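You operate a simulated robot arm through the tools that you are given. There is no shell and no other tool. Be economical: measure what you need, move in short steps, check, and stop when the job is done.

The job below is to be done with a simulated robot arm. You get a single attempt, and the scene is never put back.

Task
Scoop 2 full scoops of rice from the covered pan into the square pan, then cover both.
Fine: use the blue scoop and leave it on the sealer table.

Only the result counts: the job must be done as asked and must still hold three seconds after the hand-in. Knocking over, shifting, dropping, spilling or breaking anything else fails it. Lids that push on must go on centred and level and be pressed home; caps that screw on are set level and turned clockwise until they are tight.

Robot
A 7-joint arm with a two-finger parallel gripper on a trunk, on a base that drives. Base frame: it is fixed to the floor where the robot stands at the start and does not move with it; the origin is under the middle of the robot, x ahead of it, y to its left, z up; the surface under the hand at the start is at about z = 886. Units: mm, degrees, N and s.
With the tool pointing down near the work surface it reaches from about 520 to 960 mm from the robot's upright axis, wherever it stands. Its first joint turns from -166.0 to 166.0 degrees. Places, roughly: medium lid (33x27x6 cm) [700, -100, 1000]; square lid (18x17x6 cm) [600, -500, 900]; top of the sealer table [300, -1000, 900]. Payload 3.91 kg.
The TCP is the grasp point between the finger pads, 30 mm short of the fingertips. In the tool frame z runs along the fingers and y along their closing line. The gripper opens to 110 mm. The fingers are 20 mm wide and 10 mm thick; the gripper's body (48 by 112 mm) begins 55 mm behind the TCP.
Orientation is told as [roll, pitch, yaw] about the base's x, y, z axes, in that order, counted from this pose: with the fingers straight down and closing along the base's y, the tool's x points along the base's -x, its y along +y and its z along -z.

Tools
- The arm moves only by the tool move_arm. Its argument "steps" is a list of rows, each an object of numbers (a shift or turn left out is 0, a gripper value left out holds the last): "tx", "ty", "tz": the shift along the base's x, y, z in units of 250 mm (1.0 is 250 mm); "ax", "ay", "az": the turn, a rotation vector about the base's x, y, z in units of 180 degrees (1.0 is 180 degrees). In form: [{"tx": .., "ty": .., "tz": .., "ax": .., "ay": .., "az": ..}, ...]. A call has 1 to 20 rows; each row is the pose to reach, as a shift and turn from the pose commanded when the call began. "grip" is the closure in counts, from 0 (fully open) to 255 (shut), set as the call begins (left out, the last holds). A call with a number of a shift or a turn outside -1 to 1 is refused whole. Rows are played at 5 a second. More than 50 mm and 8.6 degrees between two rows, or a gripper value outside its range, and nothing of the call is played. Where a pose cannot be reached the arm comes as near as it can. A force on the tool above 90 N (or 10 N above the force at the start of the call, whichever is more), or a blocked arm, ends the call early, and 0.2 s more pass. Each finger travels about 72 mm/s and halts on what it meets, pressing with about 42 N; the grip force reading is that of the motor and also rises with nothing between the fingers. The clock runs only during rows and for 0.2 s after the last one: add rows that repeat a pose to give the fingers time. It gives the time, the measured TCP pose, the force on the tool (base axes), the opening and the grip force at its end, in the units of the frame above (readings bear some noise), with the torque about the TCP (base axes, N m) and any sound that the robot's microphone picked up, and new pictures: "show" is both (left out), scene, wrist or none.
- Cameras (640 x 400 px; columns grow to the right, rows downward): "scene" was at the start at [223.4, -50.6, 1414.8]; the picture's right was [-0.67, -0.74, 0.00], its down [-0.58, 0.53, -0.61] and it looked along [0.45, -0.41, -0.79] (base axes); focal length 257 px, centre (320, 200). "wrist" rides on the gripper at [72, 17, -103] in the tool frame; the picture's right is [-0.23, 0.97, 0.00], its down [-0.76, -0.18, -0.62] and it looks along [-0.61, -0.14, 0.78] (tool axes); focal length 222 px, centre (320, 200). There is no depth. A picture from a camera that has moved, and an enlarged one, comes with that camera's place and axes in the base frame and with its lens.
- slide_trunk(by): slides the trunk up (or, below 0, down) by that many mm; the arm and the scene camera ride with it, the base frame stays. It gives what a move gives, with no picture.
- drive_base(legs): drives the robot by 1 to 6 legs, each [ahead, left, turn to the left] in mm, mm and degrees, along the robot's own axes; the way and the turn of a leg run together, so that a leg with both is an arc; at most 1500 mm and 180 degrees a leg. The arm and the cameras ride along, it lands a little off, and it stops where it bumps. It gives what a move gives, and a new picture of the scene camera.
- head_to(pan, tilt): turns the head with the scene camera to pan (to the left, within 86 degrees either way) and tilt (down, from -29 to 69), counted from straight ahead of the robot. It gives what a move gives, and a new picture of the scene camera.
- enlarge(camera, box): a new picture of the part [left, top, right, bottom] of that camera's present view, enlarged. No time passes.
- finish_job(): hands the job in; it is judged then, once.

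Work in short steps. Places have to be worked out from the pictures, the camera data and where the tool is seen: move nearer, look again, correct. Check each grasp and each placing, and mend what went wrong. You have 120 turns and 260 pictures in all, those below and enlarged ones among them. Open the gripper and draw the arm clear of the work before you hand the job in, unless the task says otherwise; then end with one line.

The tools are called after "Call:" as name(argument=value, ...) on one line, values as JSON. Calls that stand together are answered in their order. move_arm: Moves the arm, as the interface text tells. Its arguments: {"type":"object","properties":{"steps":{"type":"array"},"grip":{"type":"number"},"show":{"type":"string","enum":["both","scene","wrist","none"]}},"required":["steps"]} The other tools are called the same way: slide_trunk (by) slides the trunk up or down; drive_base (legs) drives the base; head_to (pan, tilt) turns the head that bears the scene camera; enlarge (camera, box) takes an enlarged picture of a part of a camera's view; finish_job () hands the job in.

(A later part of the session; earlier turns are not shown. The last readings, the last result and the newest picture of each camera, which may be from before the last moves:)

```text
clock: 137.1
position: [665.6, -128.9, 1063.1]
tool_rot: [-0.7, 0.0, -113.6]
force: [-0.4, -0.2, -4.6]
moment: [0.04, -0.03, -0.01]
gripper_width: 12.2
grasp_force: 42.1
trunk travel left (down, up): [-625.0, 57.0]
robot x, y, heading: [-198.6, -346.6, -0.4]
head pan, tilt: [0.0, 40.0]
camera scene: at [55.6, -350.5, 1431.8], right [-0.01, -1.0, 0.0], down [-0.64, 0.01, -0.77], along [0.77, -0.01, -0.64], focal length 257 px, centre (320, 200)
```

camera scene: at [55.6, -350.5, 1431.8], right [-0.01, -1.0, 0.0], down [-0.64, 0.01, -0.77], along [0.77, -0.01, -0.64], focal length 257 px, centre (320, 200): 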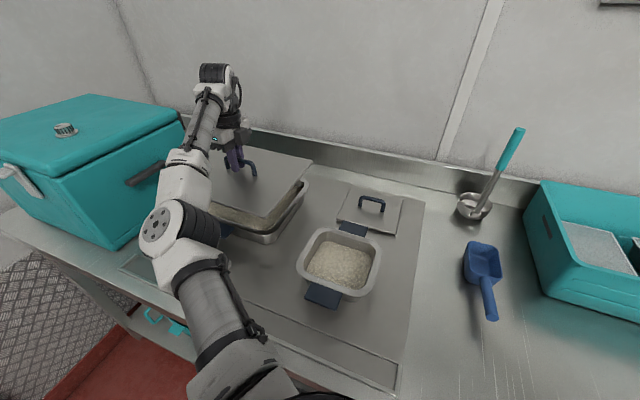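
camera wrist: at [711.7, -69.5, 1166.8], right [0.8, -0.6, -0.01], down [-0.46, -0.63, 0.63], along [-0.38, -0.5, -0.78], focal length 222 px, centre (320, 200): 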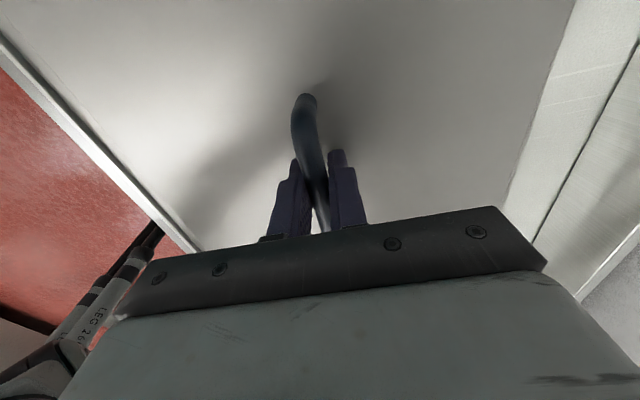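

Hovering over the pan in the original line. Lower to about 10 mm above seat and look.

Call:
move_arm(steps=[{"tx": 0.003, "tz": -0.1}, {"tx": 0.003, "tz": -0.18}, {"tx": 0.003, "tz": -0.245}, {"tx": 0.003, "tz": -0.245}], show="both")

Call:
enlarge(camera="scene", box=[160, 130, 340, 260])

```text
clock: 138.1
position: [665.9, -126.0, 1000.8]
tool_rot: [-0.7, -0.1, -113.6]
force: [-0.3, 0.7, -5.8]
moment: [0.03, -0.02, 0.02]
gripper_width: 12.3
grasp_force: 42.1
trunk travel left (down, up): [-625.0, 57.0]
robot x, y, heading: [-197.7, -349.4, -0.4]
head pan, tilt: [0.0, 40.0]
camera scene: at [55.4, -350.5, 1431.8], right [-0.01, -1.0, 0.0], down [-0.64, 0.01, -0.77], along [0.77, -0.01, -0.64], focal length 257 px, centre (320, 200)
camera wrist: at [712.1, -66.6, 1104.3], right [0.8, -0.6, -0.01], down [-0.46, -0.63, 0.63], along [-0.38, -0.5, -0.78], focal length 222 px, centre (320, 200)
```

scene: 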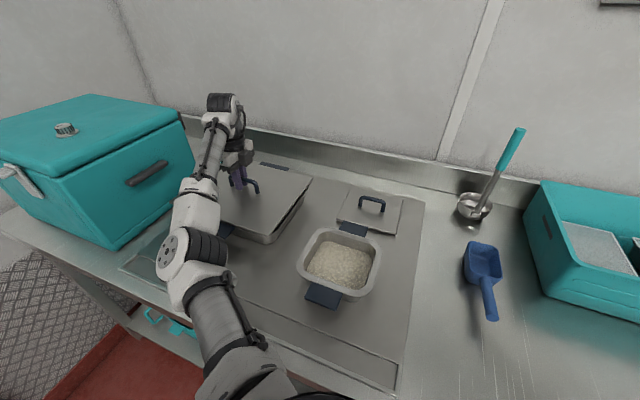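
wrist: 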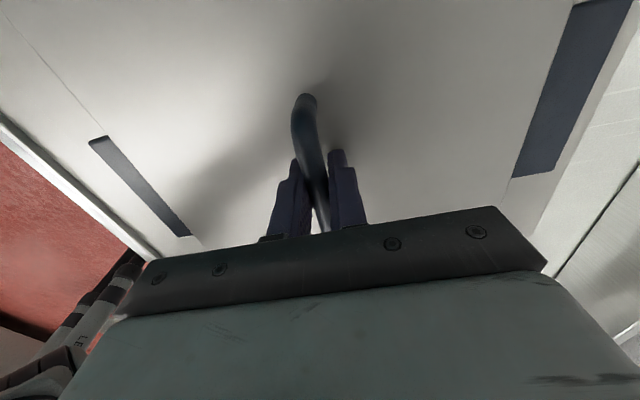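

```text
3.08 times, centred on (250, 195) of scene
camera zoom: at [55.4, -350.5, 1431.8], right [-0.01, -1.0, 0.0], down [-0.64, 0.01, -0.77], along [0.77, -0.01, -0.64], focal length 791 px, centre (535, 215)
```

zoom: 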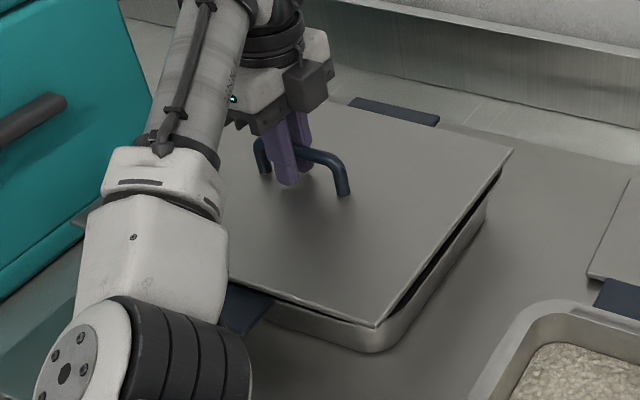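

Gap is small and the lid lines up with the pan as before. Lower to seat.

Call:
move_arm(steps=[{"tz": -0.02}, {"tz": -0.032}, {"tz": -0.032}], show="none")

Call:
move_arm(steps=[{"tz": -0.012}, {"tz": -0.012}], show="wrist")

```text
clock: 138.9
position: [666.9, -127.8, 993.0]
tool_rot: [-0.6, -0.1, -113.7]
force: [-0.5, -0.9, -5.4]
moment: [0.03, 0.01, 0.01]
gripper_width: 12.4
grasp_force: 41.9
trunk travel left (down, up): [-625.0, 57.0]
robot x, y, heading: [-194.6, -348.7, -0.5]
head pan, tilt: [0.0, 40.0]
```

```text
clock: 139.5
position: [666.3, -126.7, 992.7]
tool_rot: [-0.4, 0.1, -113.6]
force: [5.2, 2.4, 10.9]
moment: [-1.16, 0.49, 0.06]
gripper_width: 12.2
grasp_force: 41.8
trunk travel left (down, up): [-625.0, 57.0]
robot x, y, heading: [-197.4, -346.7, -0.4]
head pan, tilt: [0.0, 40.0]
camera wrist: at [711.9, -67.8, 1096.4], right [0.8, -0.6, -0.01], down [-0.46, -0.63, 0.63], along [-0.38, -0.5, -0.78], focal length 222 px, centre (320, 200)
```

wrist: 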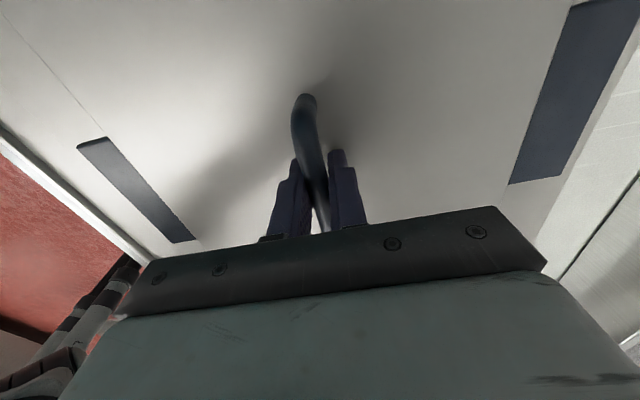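

Aligned like the original; contact made. Press home firmly by commanding a few mm lower.

Call:
move_arm(steps=[{"tz": -0.012}, {"tz": -0.02}, {"tz": -0.02}, {"tz": -0.02}], show="none")

```text
clock: 140.5
position: [665.5, -127.7, 990.2]
tool_rot: [-0.4, 0.3, -113.7]
force: [14.0, 5.8, 35.0]
moment: [0.06, -0.04, 0.05]
gripper_width: 12.6
grasp_force: 42.4
trunk travel left (down, up): [-625.0, 57.0]
robot x, y, heading: [-199.8, -348.4, -0.2]
head pan, tilt: [0.0, 40.0]
```

Moment vanished, so it sits flat; press a little harder once more, then ease off.

Call:
move_arm(steps=[{"tz": -0.012}, {"tz": -0.016}, {"tz": -0.016}], show="scene")

Call:
enlarge(camera="scene", box=[160, 130, 340, 260])

```text
clock: 141.3
position: [665.3, -129.0, 989.3]
tool_rot: [-0.4, 0.3, -113.6]
force: [9.5, 1.9, 45.6]
moment: [-1.13, 0.16, -0.08]
gripper_width: 12.5
grasp_force: 41.9
trunk travel left (down, up): [-625.0, 57.0]
robot x, y, heading: [-196.7, -348.6, -0.8]
head pan, tilt: [0.0, 40.0]
camera scene: at [50.9, -351.3, 1433.0], right [-0.01, -1.0, 0.0], down [-0.64, 0.01, -0.77], along [0.77, -0.01, -0.64], focal length 257 px, centre (320, 200)
```

scene: 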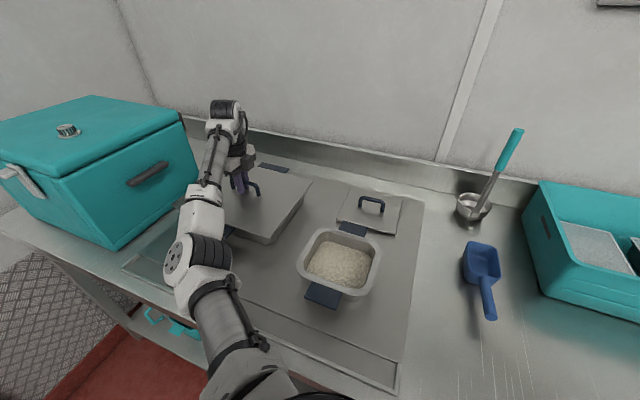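

```text
3.08 times, centred on (250, 195) of scene
camera zoom: at [50.9, -351.3, 1433.0], right [-0.01, -1.0, 0.0], down [-0.64, 0.01, -0.77], along [0.77, -0.01, -0.64], focal length 791 px, centre (535, 215)
```

zoom: 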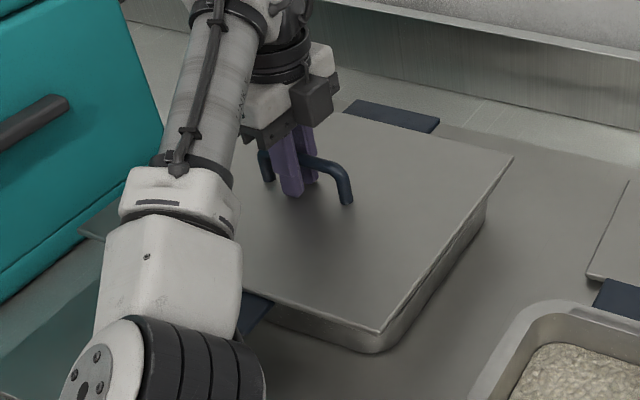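

Seated flush on the rim. Ease the pressure, open just enough to clear the bar (≈27 mm), and lift straight off.

Call:
move_arm(steps=[{"tz": 0.012}, {"tz": 0.024}, {"tz": 0.024}], show="none")

Call:
move_arm(steps=[{"tz": 0.004}, {"tz": 0.008}, {"tz": 0.008}], grip=190, show="none")

Call:
move_arm(steps=[{"tz": 0.06}, {"tz": 0.16}, {"tz": 0.3}, {"tz": 0.46}, {"tz": 0.46}], show="both")

```text
clock: 142.1
position: [666.0, -129.8, 989.6]
tool_rot: [-0.5, -0.2, -113.6]
force: [-4.0, -2.9, 22.7]
moment: [0.79, -0.98, 0.1]
gripper_width: 12.4
grasp_force: 42.2
trunk travel left (down, up): [-625.0, 57.0]
robot x, y, heading: [-196.3, -351.2, -0.4]
head pan, tilt: [0.0, 40.0]
```

```text
clock: 142.9
position: [666.8, -127.5, 989.0]
tool_rot: [-0.7, -0.1, -113.6]
force: [-4.6, 2.9, 8.4]
moment: [0.03, -0.08, 0.06]
gripper_width: 25.7
grasp_force: 0.2
trunk travel left (down, up): [-625.0, 57.0]
robot x, y, heading: [-198.2, -350.6, -0.8]
head pan, tilt: [0.0, 40.0]
```

```text
clock: 144.1
position: [665.3, -128.0, 1104.3]
tool_rot: [-0.7, -0.2, -113.6]
force: [0.5, 0.5, 0.0]
moment: [0.02, 0.04, 0.01]
gripper_width: 28.2
grasp_force: 0.1
trunk travel left (down, up): [-625.0, 57.0]
robot x, y, heading: [-192.6, -348.2, -0.6]
head pan, tilt: [0.0, 40.0]
camera scene: at [55.4, -350.4, 1431.8], right [-0.01, -1.0, 0.0], down [-0.64, 0.01, -0.77], along [0.77, -0.01, -0.64], focal length 257 px, centre (320, 200)
camera wrist: at [712.2, -67.5, 1208.0], right [0.8, -0.6, -0.01], down [-0.46, -0.63, 0.63], along [-0.38, -0.5, -0.78], focal length 222 px, centre (320, 200)
```

scene: 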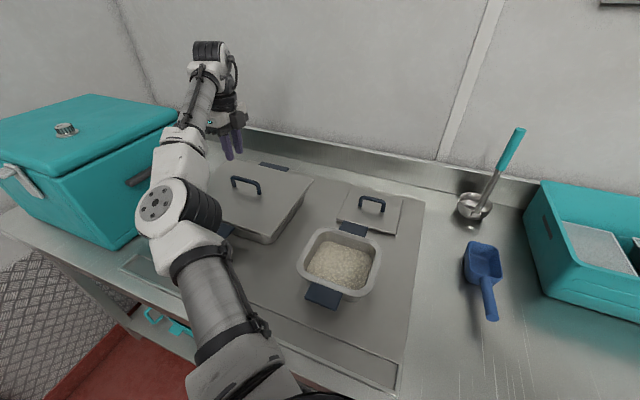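
wrist: 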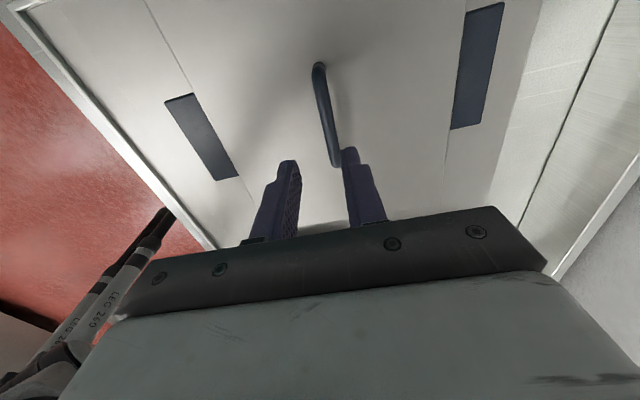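

Lid is on. I'll check its centring on the pan with enlarged views.

Call:
enlarge(camera="wrist", box=[100, 0, 560, 240])

Call:
enlarge(camera="scene", box=[190, 140, 400, 300])

```text
1.39 times, centred on (330, 120) of wrist
camera zoom: at [712.2, -67.5, 1208.0], right [0.8, -0.6, -0.01], down [-0.46, -0.63, 0.63], along [-0.38, -0.5, -0.78], focal length 309 px, centre (306, 311)
```

zoom: 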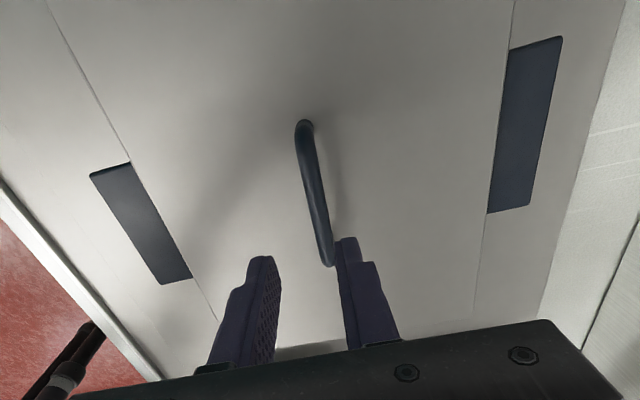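

```text
2.50 times, centred on (295, 220) of scene
camera zoom: at [55.4, -350.4, 1431.8], right [-0.01, -1.0, 0.0], down [-0.64, 0.01, -0.77], along [0.77, -0.01, -0.64], focal length 642 px, centre (382, 150)
```

zoom: 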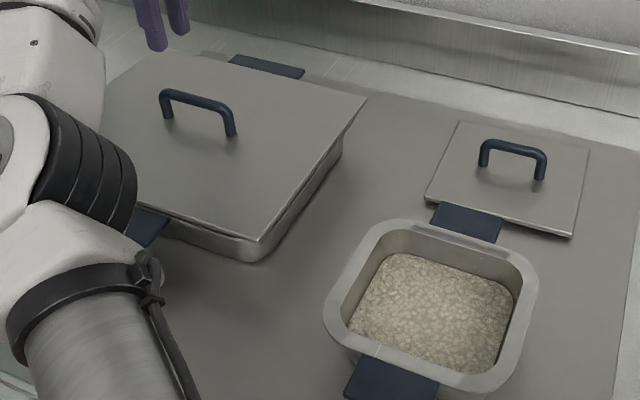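

The lid sits centred (pad overhangs 46/42 mm front/back, about equal). Now the square lid: move above its handle near [651,-514].

Call:
move_arm(steps=[{"ty": -0.15}, {"ty": -0.33}, {"ty": -0.5}, {"ty": -0.67}, {"ty": -0.84}, {"ty": -1.0}, {"ty": -1.0}], grip=0, show="none")

Call:
move_arm(steps=[{"tx": -0.02, "ty": -0.15}, {"tx": -0.04, "ty": -0.3}, {"tx": -0.06, "ty": -0.45, "tz": -0.05}, {"tx": -0.06, "ty": -0.52, "tz": -0.15}, {"tx": -0.06, "ty": -0.52, "tz": -0.28}, {"tx": -0.06, "ty": -0.52, "tz": -0.28}], show="both")

```text
clock: 145.7
position: [668.0, -376.2, 1105.3]
tool_rot: [-0.7, -0.1, -113.6]
force: [1.2, 0.6, -0.3]
moment: [-0.02, 0.0, 0.03]
gripper_width: 110.0
grasp_force: 0.0
trunk travel left (down, up): [-625.0, 57.0]
robot x, y, heading: [-197.7, -352.5, -0.6]
head pan, tilt: [0.0, 40.0]
```

```text
clock: 147.1
position: [650.8, -510.6, 1033.4]
tool_rot: [-0.7, -0.2, -113.6]
force: [-0.2, -0.2, 0.5]
moment: [0.0, -0.04, -0.02]
gripper_width: 110.2
grasp_force: 0.1
trunk travel left (down, up): [-625.0, 57.0]
robot x, y, heading: [-195.3, -349.3, -0.3]
head pan, tilt: [0.0, 40.0]
camera scene: at [54.8, -350.6, 1432.0], right [-0.01, -1.0, 0.0], down [-0.64, 0.01, -0.77], along [0.77, -0.01, -0.64], focal length 257 px, centre (320, 200)
camera wrist: at [696.8, -450.5, 1136.8], right [0.8, -0.6, -0.01], down [-0.46, -0.63, 0.63], along [-0.38, -0.5, -0.78], focal length 222 px, centre (320, 200)
```

scene: 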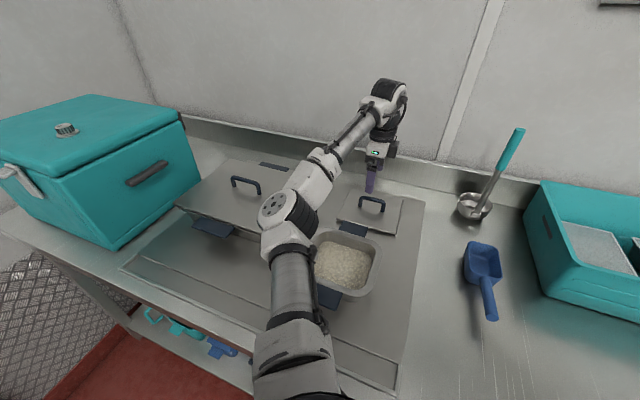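
wrist: 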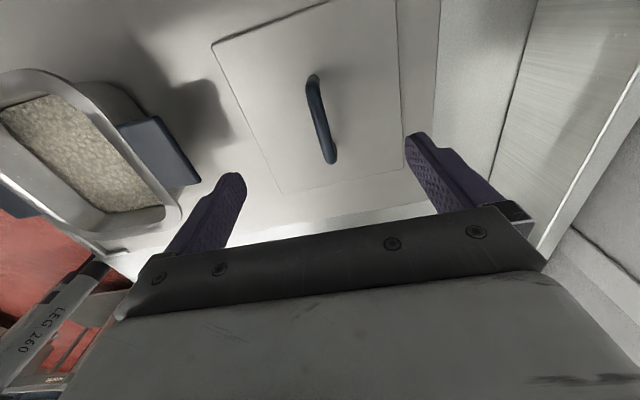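

Handle mid ≈[648,-518], same skew. Descend to z≈985 first, checking.

Call:
move_arm(steps=[{"tx": -0.011, "ty": -0.03, "tz": -0.1}, {"tx": -0.011, "ty": -0.03, "tz": -0.2}, {"tx": -0.011, "ty": -0.03, "tz": -0.3}, {"tx": -0.011, "ty": -0.03, "tz": -0.3}], show="both")

```text
clock: 148.1
position: [649.5, -516.6, 960.0]
tool_rot: [-0.6, -0.2, -113.6]
force: [-0.5, -0.6, -0.1]
moment: [-0.01, -0.01, 0.01]
gripper_width: 110.3
grasp_force: 0.1
trunk travel left (down, up): [-625.0, 57.0]
robot x, y, heading: [-198.3, -346.1, -0.2]
head pan, tilt: [0.0, 40.0]
camera scene: at [54.9, -350.5, 1432.0], right [-0.01, -1.0, 0.0], down [-0.64, 0.01, -0.77], along [0.77, -0.01, -0.64], focal length 257 px, centre (320, 200)
camera wrist: at [695.3, -456.4, 1063.4], right [0.8, -0.6, -0.01], down [-0.46, -0.63, 0.63], along [-0.38, -0.5, -0.78], focal length 222 px, centre (320, 200)
```

scene: 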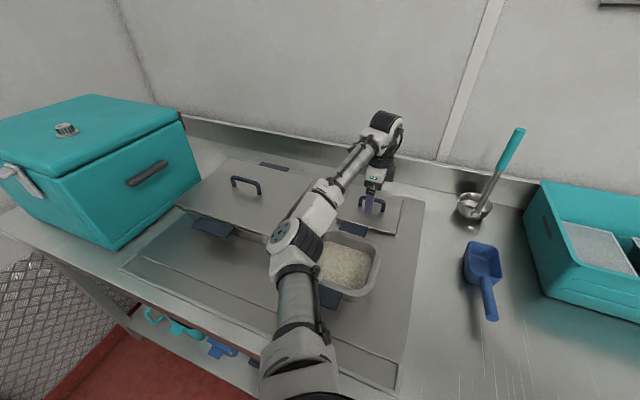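
wrist: 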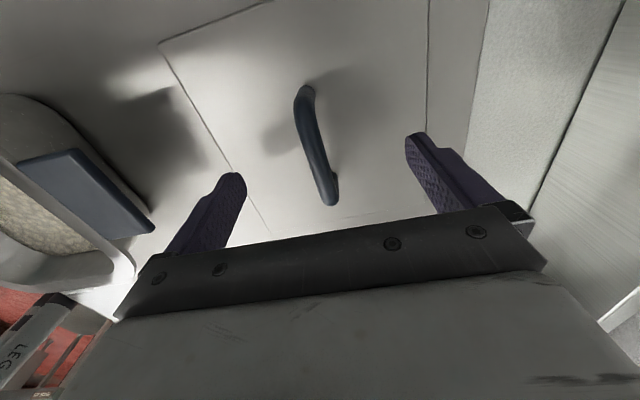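

Good. Descend to ≈928 and close.

Call:
move_arm(steps=[{"tx": -0.006, "ty": -0.006, "tz": -0.07}, {"tx": -0.006, "ty": -0.006, "tz": -0.128}, {"tx": -0.006, "ty": -0.006, "tz": -0.128}], show="none")

Call:
move_arm(steps=[{}, {}, {}, {}, {}], grip=255, show="wrist")

```text
clock: 148.9
position: [645.4, -513.7, 942.4]
tool_rot: [0.3, 0.3, -113.4]
force: [-0.7, -0.5, 0.4]
moment: [-0.01, 0.0, 0.01]
gripper_width: 109.9
grasp_force: 0.1
trunk travel left (down, up): [-625.0, 57.0]
robot x, y, heading: [-198.9, -345.5, -0.5]
head pan, tilt: [0.0, 40.0]
```

```text
clock: 150.1
position: [644.1, -518.2, 943.3]
tool_rot: [0.5, 0.4, -113.7]
force: [0.9, 0.3, 1.2]
moment: [-0.11, 0.01, 0.03]
gripper_width: 12.1
grasp_force: 42.2
trunk travel left (down, up): [-625.0, 57.0]
robot x, y, heading: [-201.0, -347.6, -0.4]
head pan, tilt: [0.0, 40.0]
camera wrist: at [686.7, -456.9, 1047.7], right [0.8, -0.6, 0.01], down [-0.47, -0.63, 0.62], along [-0.36, -0.5, -0.79], focal length 222 px, centre (320, 200)
```

wrist: 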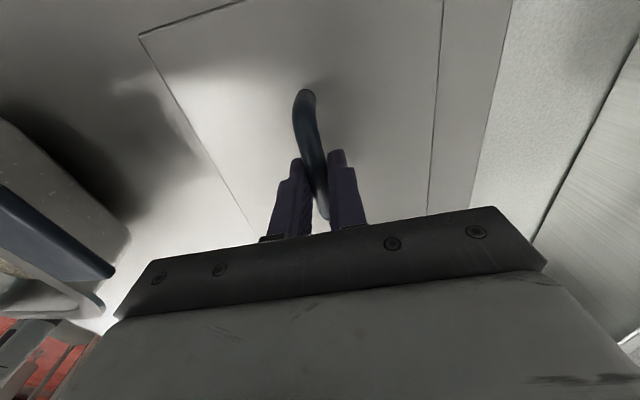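

The hand stopped at 942 rather than 928 with a slight tilt — possibly the elbow is touching something. I'll look at the arm near the square pan.

Call:
enlarge(camera="scene", box=[200, 130, 440, 330])

```text
2.00 times, centred on (320, 230) of scene
camera zoom: at [45.3, -348.2, 1434.4], right [-0.01, -1.0, 0.0], down [-0.64, 0.0, -0.77], along [0.77, -0.01, -0.64], focal length 514 px, centre (320, 140)
```

zoom: 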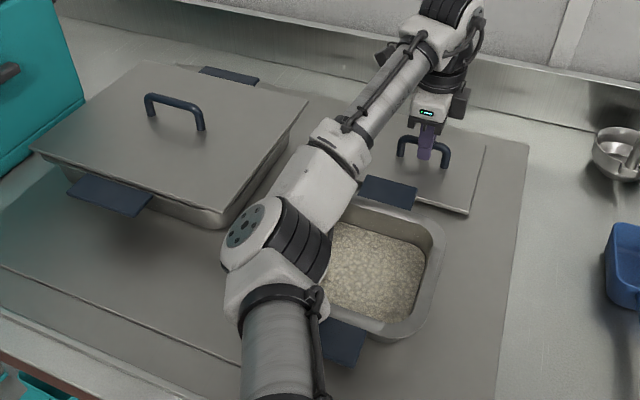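

The robot's body shifted ~9 mm, so the elbow is pressing near the square pan. I release and lift at once, then check the pan.

Call:
move_arm(steps=[{"tz": 0.03}, {"tz": 0.06}, {"tz": 0.06}], grip=185, show="none")

Call:
move_arm(steps=[{"tz": 0.1}, {"tz": 0.2}, {"tz": 0.35}, {"tz": 0.5}, {"tz": 0.5}], show="both")

```text
clock: 150.9
position: [645.5, -521.1, 941.8]
tool_rot: [-0.8, -0.3, -113.7]
force: [-0.3, 0.2, 0.2]
moment: [0.0, -0.02, 0.01]
gripper_width: 30.5
grasp_force: 0.1
trunk travel left (down, up): [-625.0, 57.0]
robot x, y, heading: [-198.6, -351.5, -0.8]
head pan, tilt: [0.0, 40.0]
```

```text
clock: 152.1
position: [646.3, -516.7, 1066.4]
tool_rot: [-0.7, -0.1, -113.6]
force: [-0.2, -0.1, 0.3]
moment: [0.0, 0.01, 0.0]
gripper_width: 30.1
grasp_force: 0.1
trunk travel left (down, up): [-625.0, 57.0]
robot x, y, heading: [-197.0, -347.7, -0.7]
head pan, tilt: [0.0, 40.0]
camera scene: at [55.3, -350.6, 1431.8], right [-0.01, -1.0, 0.0], down [-0.64, 0.01, -0.77], along [0.77, -0.01, -0.64], focal length 257 px, centre (320, 200)
camera wrist: at [692.5, -456.9, 1170.2], right [0.8, -0.6, -0.01], down [-0.46, -0.63, 0.63], along [-0.38, -0.5, -0.78], focal length 222 px, centre (320, 200)
```

scene: 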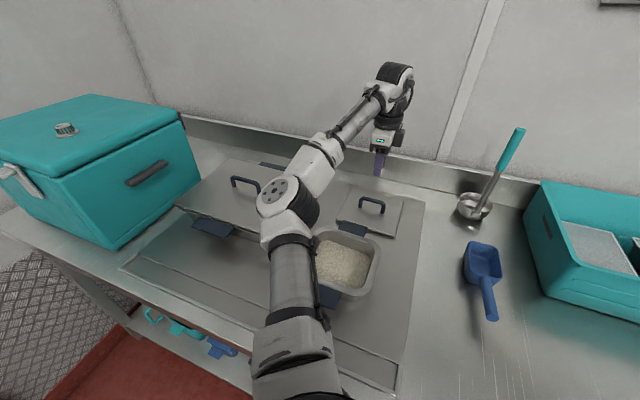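
wrist: 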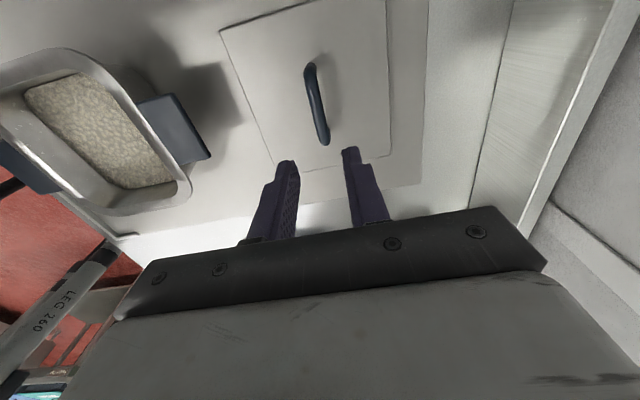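

The pan and medium lid look unmoved. I'll raise the trunk and drive back-right a bit so the elbow gets clear of the pans, then retry.

Call:
slide_trunk(by=55)

Call:
drive_base(legs=[[-55, -50, 0]])

```text
clock: 153.1
position: [647.1, -516.6, 1121.6]
tool_rot: [-0.7, -0.1, -113.6]
force: [-0.3, 0.5, 0.3]
moment: [-0.02, -0.01, 0.0]
gripper_width: 30.1
grasp_force: 0.0
trunk travel left (down, up): [-680.0, 2.0]
robot x, y, heading: [-198.2, -350.2, -0.6]
head pan, tilt: [0.0, 40.0]
```

```text
clock: 154.1
position: [591.4, -568.8, 1121.6]
tool_rot: [-0.8, -0.1, -113.7]
force: [-0.8, -0.3, 0.4]
moment: [0.0, 0.0, -0.03]
gripper_width: 30.4
grasp_force: 0.0
trunk travel left (down, up): [-680.0, 2.0]
robot x, y, heading: [-250.8, -397.5, -0.6]
head pan, tilt: [0.0, 40.0]
camera scene: at [0.0, -400.4, 1487.0], right [-0.01, -1.0, 0.0], down [-0.64, 0.01, -0.77], along [0.77, -0.01, -0.64], focal length 257 px, centre (320, 200)
```

scene: 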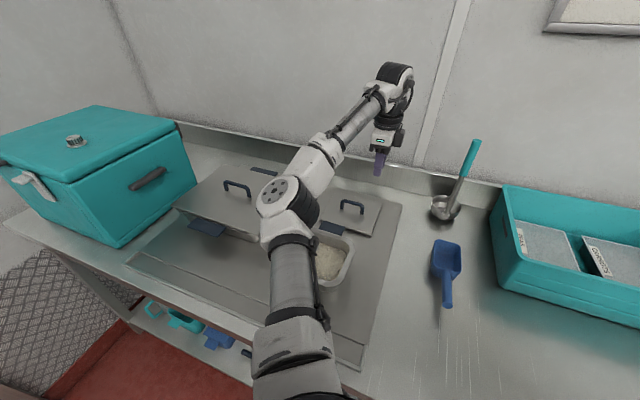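

Move back over the lid handle at z≈990 and inspect the elbow.

Call:
move_arm(steps=[{"tx": 0.1, "ty": 0.1}, {"tx": 0.222, "ty": 0.2, "tz": -0.05}, {"tx": 0.222, "ty": 0.2, "tz": -0.22}, {"tx": 0.222, "ty": 0.2, "tz": -0.38}, {"tx": 0.222, "ty": 0.2, "tz": -0.53}, {"tx": 0.222, "ty": 0.2, "tz": -0.53}], grip=60, show="both")

Call:
enlarge(camera="scene", box=[180, 130, 420, 330])

```text
clock: 155.5
position: [646.3, -520.2, 987.0]
tool_rot: [-0.8, -0.1, -113.6]
force: [1.0, 0.3, -0.4]
moment: [0.0, 0.01, -0.03]
gripper_width: 84.1
grasp_force: 0.1
trunk travel left (down, up): [-680.0, 2.0]
robot x, y, heading: [-249.7, -396.4, -0.5]
head pan, tilt: [0.0, 40.0]
camera scene: at [0.4, -399.7, 1487.0], right [-0.01, -1.0, 0.0], down [-0.64, 0.01, -0.77], along [0.77, -0.01, -0.64], focal length 257 px, centre (320, 200)
camera wrist: at [692.0, -460.2, 1090.3], right [0.8, -0.6, -0.01], down [-0.46, -0.63, 0.63], along [-0.38, -0.5, -0.78], focal length 222 px, centre (320, 200)
```

scene: 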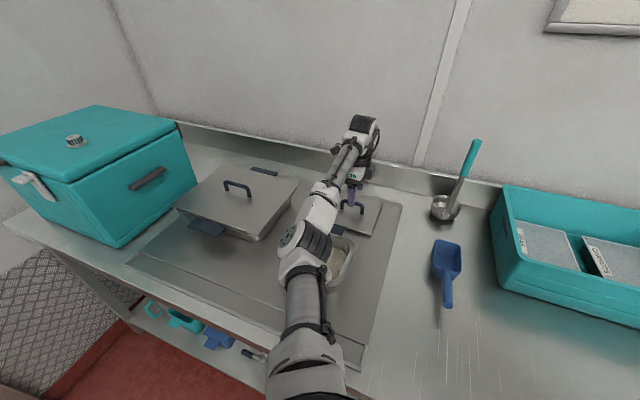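
wrist: 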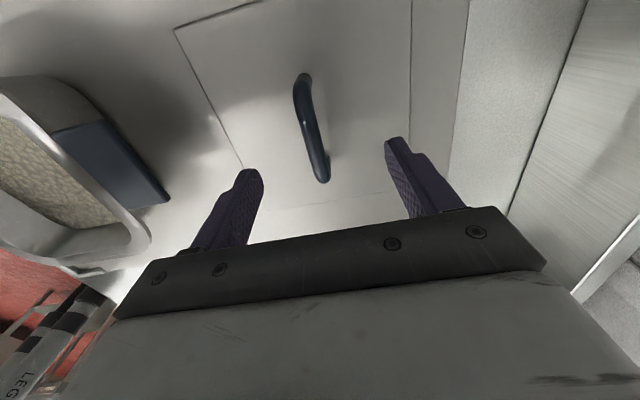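

```text
2.00 times, centred on (300, 230) of scene
camera zoom: at [0.4, -399.7, 1487.0], right [-0.01, -1.0, 0.0], down [-0.64, 0.01, -0.77], along [0.77, -0.01, -0.64], focal length 514 px, centre (360, 140)
```

zoom: 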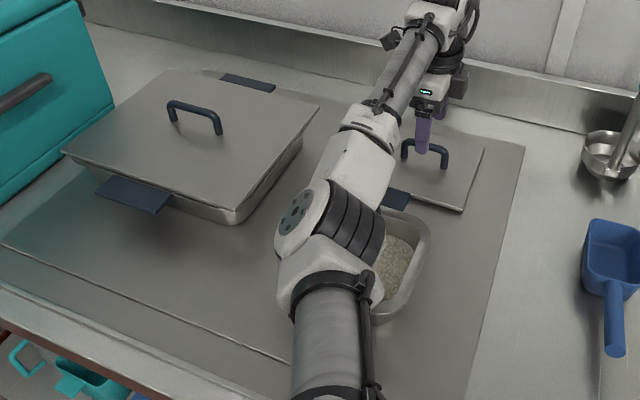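

Elbow seems ~1060 high, above the square pan with room. Descend to 950 and check for contact signs.

Call:
move_arm(steps=[{"tz": -0.08}, {"tz": -0.148}, {"tz": -0.148}], show="scene")

Call:
enlarge(camera="scene", box=[180, 130, 420, 330])

```text
clock: 156.3
position: [646.3, -516.8, 952.3]
tool_rot: [-0.6, -0.1, -113.6]
force: [-0.1, -0.2, -0.5]
moment: [0.04, 0.02, -0.01]
gripper_width: 84.4
grasp_force: 0.1
trunk travel left (down, up): [-680.0, 2.0]
robot x, y, heading: [-250.8, -398.1, -0.7]
head pan, tilt: [0.0, 40.0]
camera scene: at [0.6, -399.7, 1486.9], right [-0.01, -1.0, 0.0], down [-0.64, 0.01, -0.77], along [0.77, -0.01, -0.64], focal length 257 px, centre (320, 200)
```

scene: 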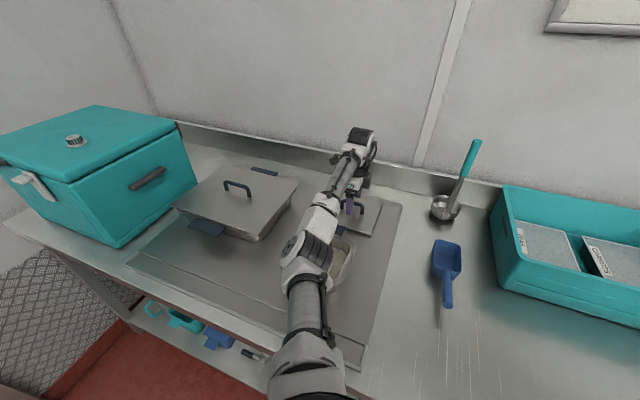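

```text
2.00 times, centred on (300, 230) of scene
camera zoom: at [0.6, -399.7, 1486.9], right [-0.01, -1.0, 0.0], down [-0.64, 0.01, -0.77], along [0.77, -0.01, -0.64], focal length 514 px, centre (360, 140)
```

zoom: 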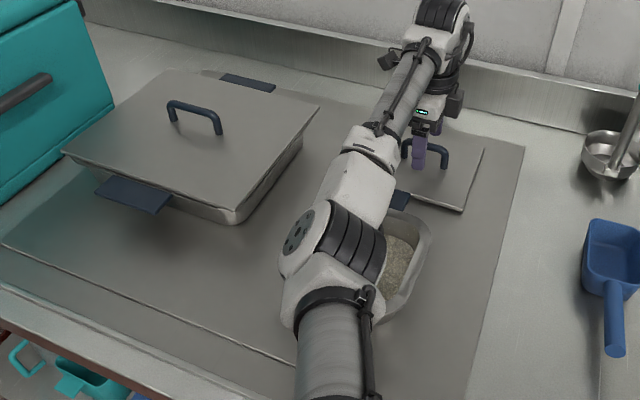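

No contact signs. Continue to 930 in small steps.

Call:
move_arm(steps=[{"tz": -0.03}, {"tz": -0.06}, {"tz": -0.088}, {"tz": -0.088}], show="both")

```text
clock: 157.3
position: [648.0, -516.8, 930.4]
tool_rot: [-0.6, -0.1, -113.6]
force: [0.3, -0.5, -0.8]
moment: [0.03, 0.02, 0.01]
gripper_width: 84.1
grasp_force: 0.0
trunk travel left (down, up): [-680.0, 2.0]
robot x, y, heading: [-253.8, -396.8, -0.6]
head pan, tilt: [0.0, 40.0]
camera scene: at [0.7, -399.7, 1486.9], right [-0.01, -1.0, 0.0], down [-0.64, 0.01, -0.77], along [0.77, -0.01, -0.64], focal length 257 px, centre (320, 200)
camera wrist: at [693.2, -456.6, 1033.7], right [0.8, -0.6, -0.01], down [-0.46, -0.63, 0.63], along [-0.38, -0.5, -0.78], focal length 222 px, centre (320, 200)
```

scene: 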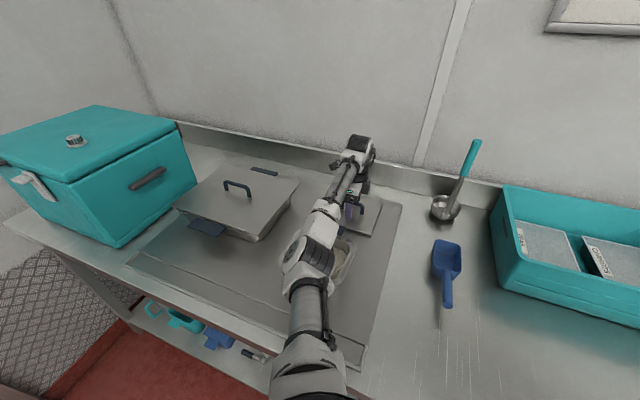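
wrist: 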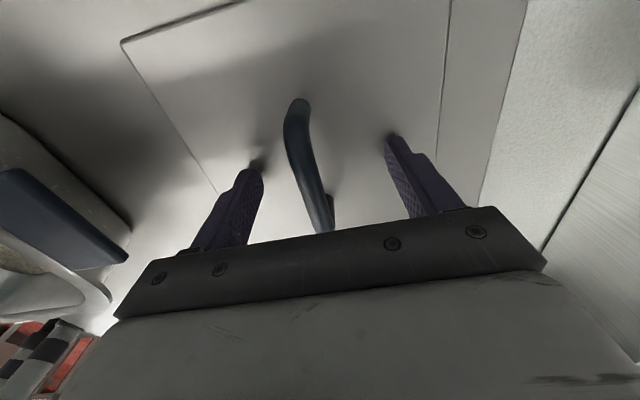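

The handle lies ~9 mm left of the finger centre; shift to centre and close.

Call:
move_arm(steps=[{"tx": -0.028, "ty": 0.021}, {"tx": -0.028, "ty": 0.021}], show="wrist")

Call:
move_arm(steps=[{}, {}, {}, {}], grip=255, show="wrist")

```text
clock: 157.9
position: [641.4, -510.5, 930.6]
tool_rot: [-0.8, -0.1, -113.6]
force: [0.2, -1.2, -0.8]
moment: [-0.01, 0.02, 0.0]
gripper_width: 84.6
grasp_force: 0.0
trunk travel left (down, up): [-680.0, 2.0]
robot x, y, heading: [-250.0, -395.0, -0.7]
head pan, tilt: [0.0, 40.0]
camera wrist: at [686.8, -450.8, 1034.5], right [0.8, -0.6, -0.01], down [-0.46, -0.63, 0.63], along [-0.38, -0.5, -0.78], focal length 222 px, centre (320, 200)
```

wrist: 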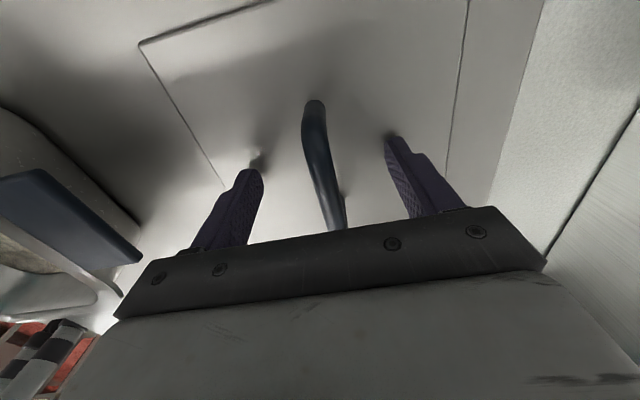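

```text
clock: 158.9
position: [641.1, -510.6, 930.1]
tool_rot: [-0.6, 0.0, -113.5]
force: [-0.4, 0.0, 0.5]
moment: [0.01, 0.02, -0.01]
gripper_width: 11.9
grasp_force: 42.4
trunk travel left (down, up): [-680.0, 2.0]
robot x, y, heading: [-249.1, -395.6, -0.5]
head pan, tilt: [0.0, 40.0]
camera wrist: at [686.8, -450.8, 1034.4], right [0.8, -0.6, -0.01], down [-0.46, -0.63, 0.63], along [-0.38, -0.5, -0.78], focal length 222 px, centre (320, 200)
```

wrist: 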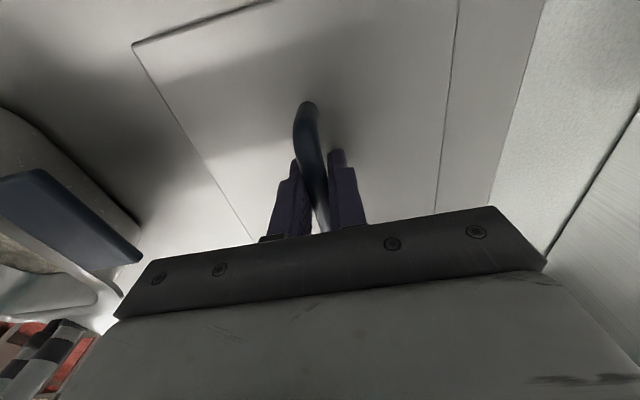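

Gripped; lid edges show the TCP is at the lid's centre. Lift and carry over the square pan (centre est. [418,-401]).

Call:
move_arm(steps=[{"tz": 0.05}, {"tz": 0.15}, {"tz": 0.3}, {"tz": 0.46}, {"tz": 0.46}], show="none")

Call:
move_arm(steps=[{"tx": -0.15, "ty": 0.07}, {"tx": -0.3, "ty": 0.14}, {"tx": -0.46, "ty": 0.22}, {"tx": -0.62, "ty": 0.3}, {"tx": -0.78, "ty": 0.38}, {"tx": -0.892, "ty": 0.436}, {"tx": -0.892, "ty": 0.436}], show="both")

Call:
enlarge(camera="scene", box=[240, 180, 420, 320])

```text
clock: 160.1
position: [641.8, -510.8, 1045.8]
tool_rot: [-0.7, -0.1, -113.6]
force: [0.1, -1.0, -1.7]
moment: [0.0, 0.0, 0.0]
gripper_width: 12.0
grasp_force: 42.1
trunk travel left (down, up): [-680.0, 2.0]
robot x, y, heading: [-251.1, -396.2, -0.6]
head pan, tilt: [0.0, 40.0]
```

```text
clock: 161.7
position: [418.9, -399.0, 1045.6]
tool_rot: [-0.7, -0.1, -113.6]
force: [-0.3, 0.4, -1.9]
moment: [0.03, 0.0, -0.01]
gripper_width: 11.9
grasp_force: 41.8
trunk travel left (down, up): [-680.0, 2.0]
robot x, y, heading: [-255.5, -396.1, -0.7]
head pan, tilt: [0.0, 40.0]
camera scene: at [1.1, -399.9, 1486.8], right [-0.01, -1.0, 0.0], down [-0.64, 0.01, -0.77], along [0.77, -0.01, -0.64], focal length 257 px, centre (320, 200)
camera wrist: at [464.5, -340.0, 1149.0], right [0.8, -0.6, -0.01], down [-0.46, -0.63, 0.63], along [-0.38, -0.5, -0.78], focal length 222 px, centre (320, 200)
```

scene: 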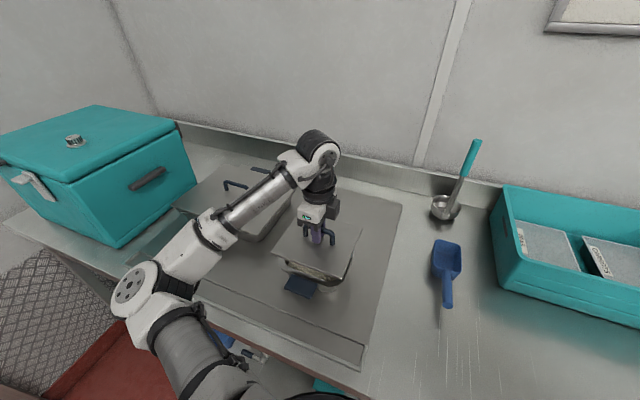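
wrist: 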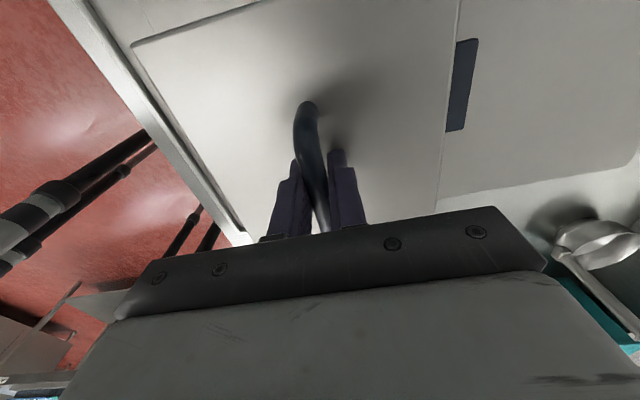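

```text
2.86 times, centred on (330, 250) of scene
camera zoom: at [1.1, -399.9, 1486.8], right [-0.01, -1.0, 0.0], down [-0.64, 0.01, -0.77], along [0.77, -0.01, -0.64], focal length 734 px, centre (291, 57)
```

zoom: 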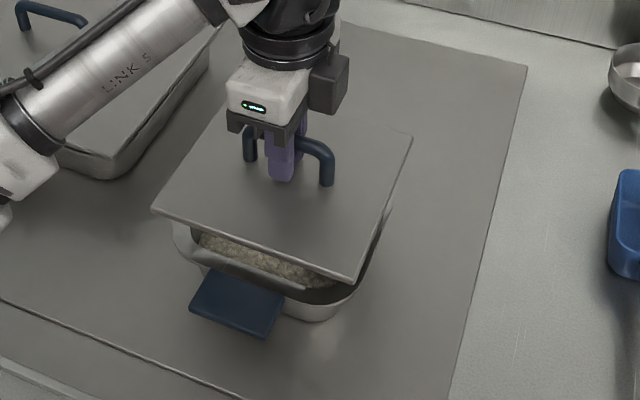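

Looks nearly aligned. Lower to ~10 mm above the rim and examine.

Call:
move_arm(steps=[{"tz": -0.08}, {"tz": -0.15}, {"tz": -0.18}, {"tz": -0.18}], show="both")

Call:
enlarge(camera="scene", box=[250, 190, 390, 310])

```text
clock: 162.7
position: [419.5, -401.2, 997.4]
tool_rot: [-0.7, -0.1, -113.6]
force: [-0.1, 0.8, -1.0]
moment: [0.0, 0.01, -0.02]
gripper_width: 12.1
grasp_force: 41.8
trunk travel left (down, up): [-680.0, 2.0]
robot x, y, heading: [-251.4, -393.8, -0.5]
head pan, tilt: [0.0, 40.0]
camera scene: at [0.8, -399.7, 1486.9], right [-0.01, -1.0, 0.0], down [-0.64, 0.01, -0.77], along [0.77, -0.01, -0.64], focal length 257 px, centre (320, 200)
camera wrist: at [464.7, -340.8, 1102.5], right [0.8, -0.6, -0.01], down [-0.46, -0.63, 0.63], along [-0.38, -0.5, -0.78], focal length 222 px, centre (320, 200)
```

scene: 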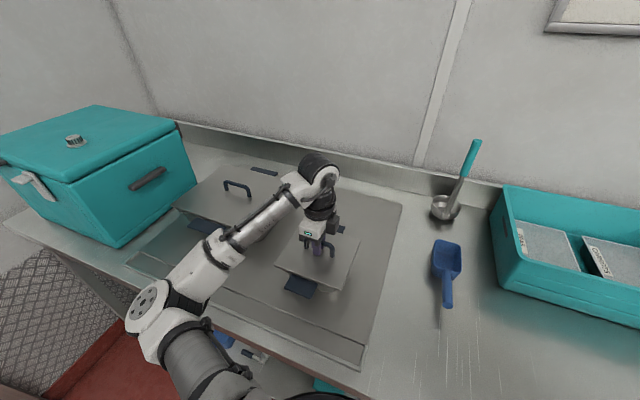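
wrist: 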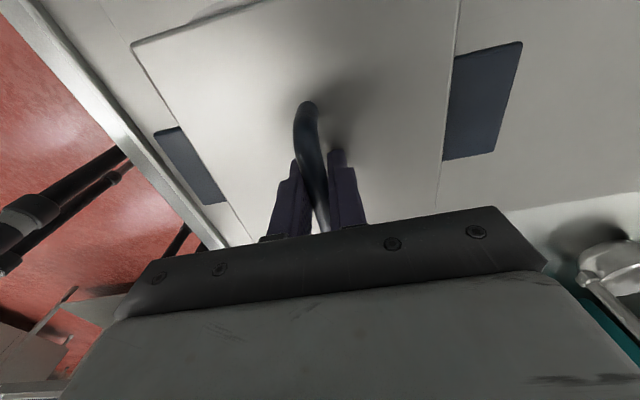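

```text
3.33 times, centred on (320, 250) of scene
camera zoom: at [0.8, -399.7, 1486.9], right [-0.01, -1.0, 0.0], down [-0.64, 0.01, -0.77], along [0.77, -0.01, -0.64], focal length 857 px, centre (320, 33)
```

zoom: 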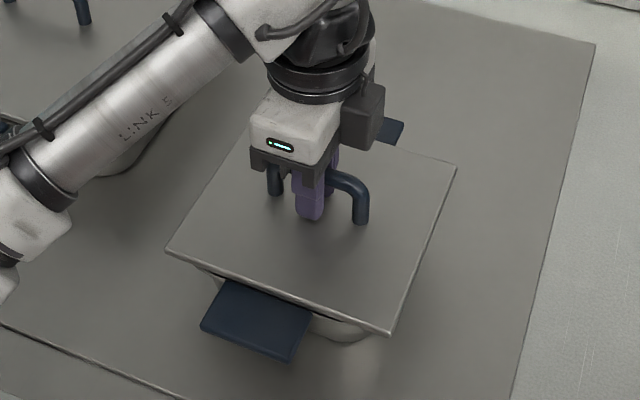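

The pads show the pan centre ~5 mm further back than the lid (s matches). Shift +5 mm in depth and lower in small steps.

Call:
move_arm(steps=[{"tx": 0.0185, "ty": -0.0077}, {"tx": 0.0185, "ty": -0.0077, "tz": -0.016}, {"tx": 0.0185, "ty": -0.0077, "tz": -0.016}], show="none")

Call:
move_arm(steps=[{"tz": -0.012}, {"tz": -0.012}], show="none")

Call:
move_arm(steps=[{"tz": -0.01}, {"tz": -0.01}], show="wrist")

```text
clock: 163.5
position: [421.0, -403.0, 996.4]
tool_rot: [-0.7, -0.1, -113.6]
force: [-0.8, 0.5, -1.9]
moment: [-0.01, 0.01, -0.03]
gripper_width: 12.2
grasp_force: 41.7
trunk travel left (down, up): [-680.0, 2.0]
robot x, y, heading: [-252.7, -397.9, -0.3]
head pan, tilt: [0.0, 40.0]
```

```text
clock: 164.1
position: [421.5, -402.9, 994.6]
tool_rot: [-0.6, -0.2, -113.6]
force: [6.0, 0.3, 17.4]
moment: [-1.07, 0.47, 0.16]
gripper_width: 12.2
grasp_force: 42.2
trunk travel left (down, up): [-680.0, 2.0]
robot x, y, heading: [-251.0, -397.6, -0.2]
head pan, tilt: [0.0, 40.0]
```

```text
clock: 164.7
position: [422.2, -401.7, 991.9]
tool_rot: [-0.6, -0.1, -113.5]
force: [8.1, 3.1, 22.5]
moment: [-0.56, 0.25, 0.15]
gripper_width: 12.1
grasp_force: 42.0
trunk travel left (down, up): [-680.0, 2.0]
robot x, y, heading: [-250.1, -400.8, -0.2]
head pan, tilt: [0.0, 40.0]
camera wrist: at [467.4, -342.3, 1096.1], right [0.8, -0.6, -0.01], down [-0.46, -0.63, 0.63], along [-0.38, -0.5, -0.78], focal length 222 px, centre (320, 200)
```

wrist: 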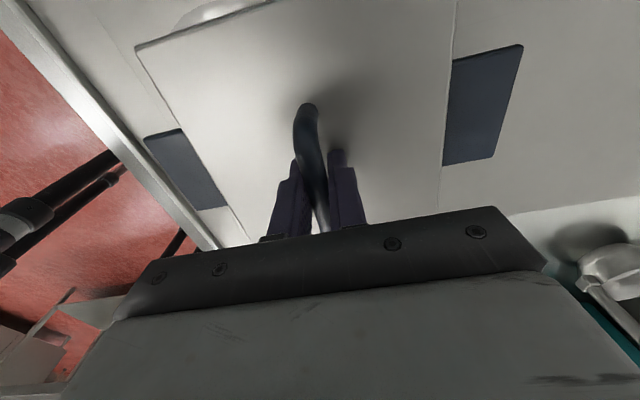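

Lid is on the rim and centred (pad overhangs now equal). Press down firmly.

Call:
move_arm(steps=[{"tz": -0.01}, {"tz": -0.016}, {"tz": -0.016}, {"tz": -0.016}], show="none")

Call:
move_arm(steps=[{"tz": -0.01}, {"tz": -0.016}, {"tz": -0.016}, {"tz": -0.016}], show="both")

Call:
enlarge(camera="scene", box=[250, 190, 390, 310])

```text
clock: 165.7
position: [420.0, -402.6, 991.4]
tool_rot: [-0.1, 0.0, -113.6]
force: [14.6, 1.2, 57.3]
moment: [0.57, -0.15, -0.02]
gripper_width: 12.1
grasp_force: 42.1
trunk travel left (down, up): [-680.0, 2.0]
robot x, y, heading: [-254.2, -394.6, -0.6]
head pan, tilt: [0.0, 40.0]
```

```text
clock: 166.7
position: [421.5, -402.6, 992.0]
tool_rot: [0.3, 0.0, -113.4]
force: [16.0, 3.3, 83.3]
moment: [-0.32, 0.73, -0.03]
gripper_width: 12.0
grasp_force: 41.8
trunk travel left (down, up): [-680.0, 2.0]
robot x, y, heading: [-250.0, -399.4, -0.7]
head pan, tilt: [0.0, 40.0]
camera scene: at [-5.0, -399.5, 1488.4], right [-0.01, -1.0, 0.0], down [-0.64, 0.01, -0.77], along [0.77, -0.01, -0.64], focal length 257 px, centre (320, 200)
camera wrist: at [464.8, -341.7, 1095.4], right [0.8, -0.59, 0.01], down [-0.47, -0.63, 0.62], along [-0.37, -0.5, -0.78], focal length 222 px, centre (320, 200)
```

scene: 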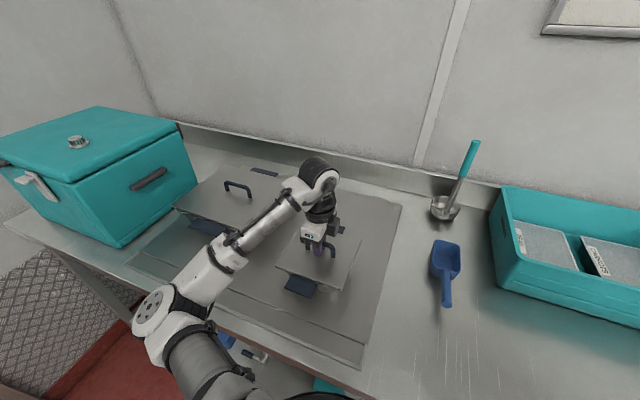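
wrist: 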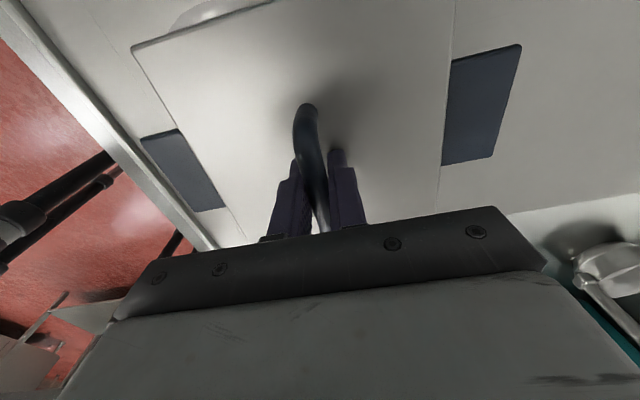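

```text
3.33 times, centred on (320, 250) of scene
camera zoom: at [-5.0, -399.5, 1488.4], right [-0.01, -1.0, 0.0], down [-0.64, 0.01, -0.77], along [0.77, -0.01, -0.64], focal length 857 px, centre (320, 33)
```

zoom: 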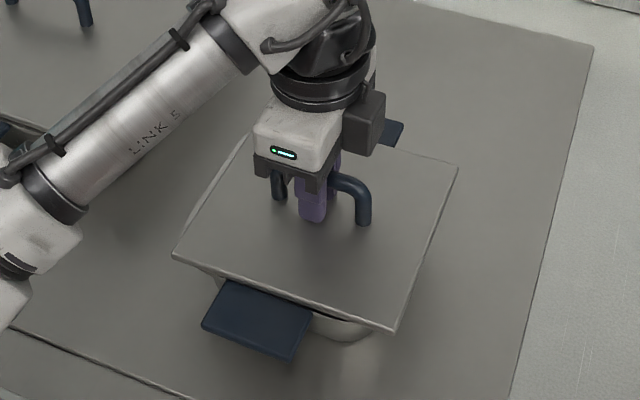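

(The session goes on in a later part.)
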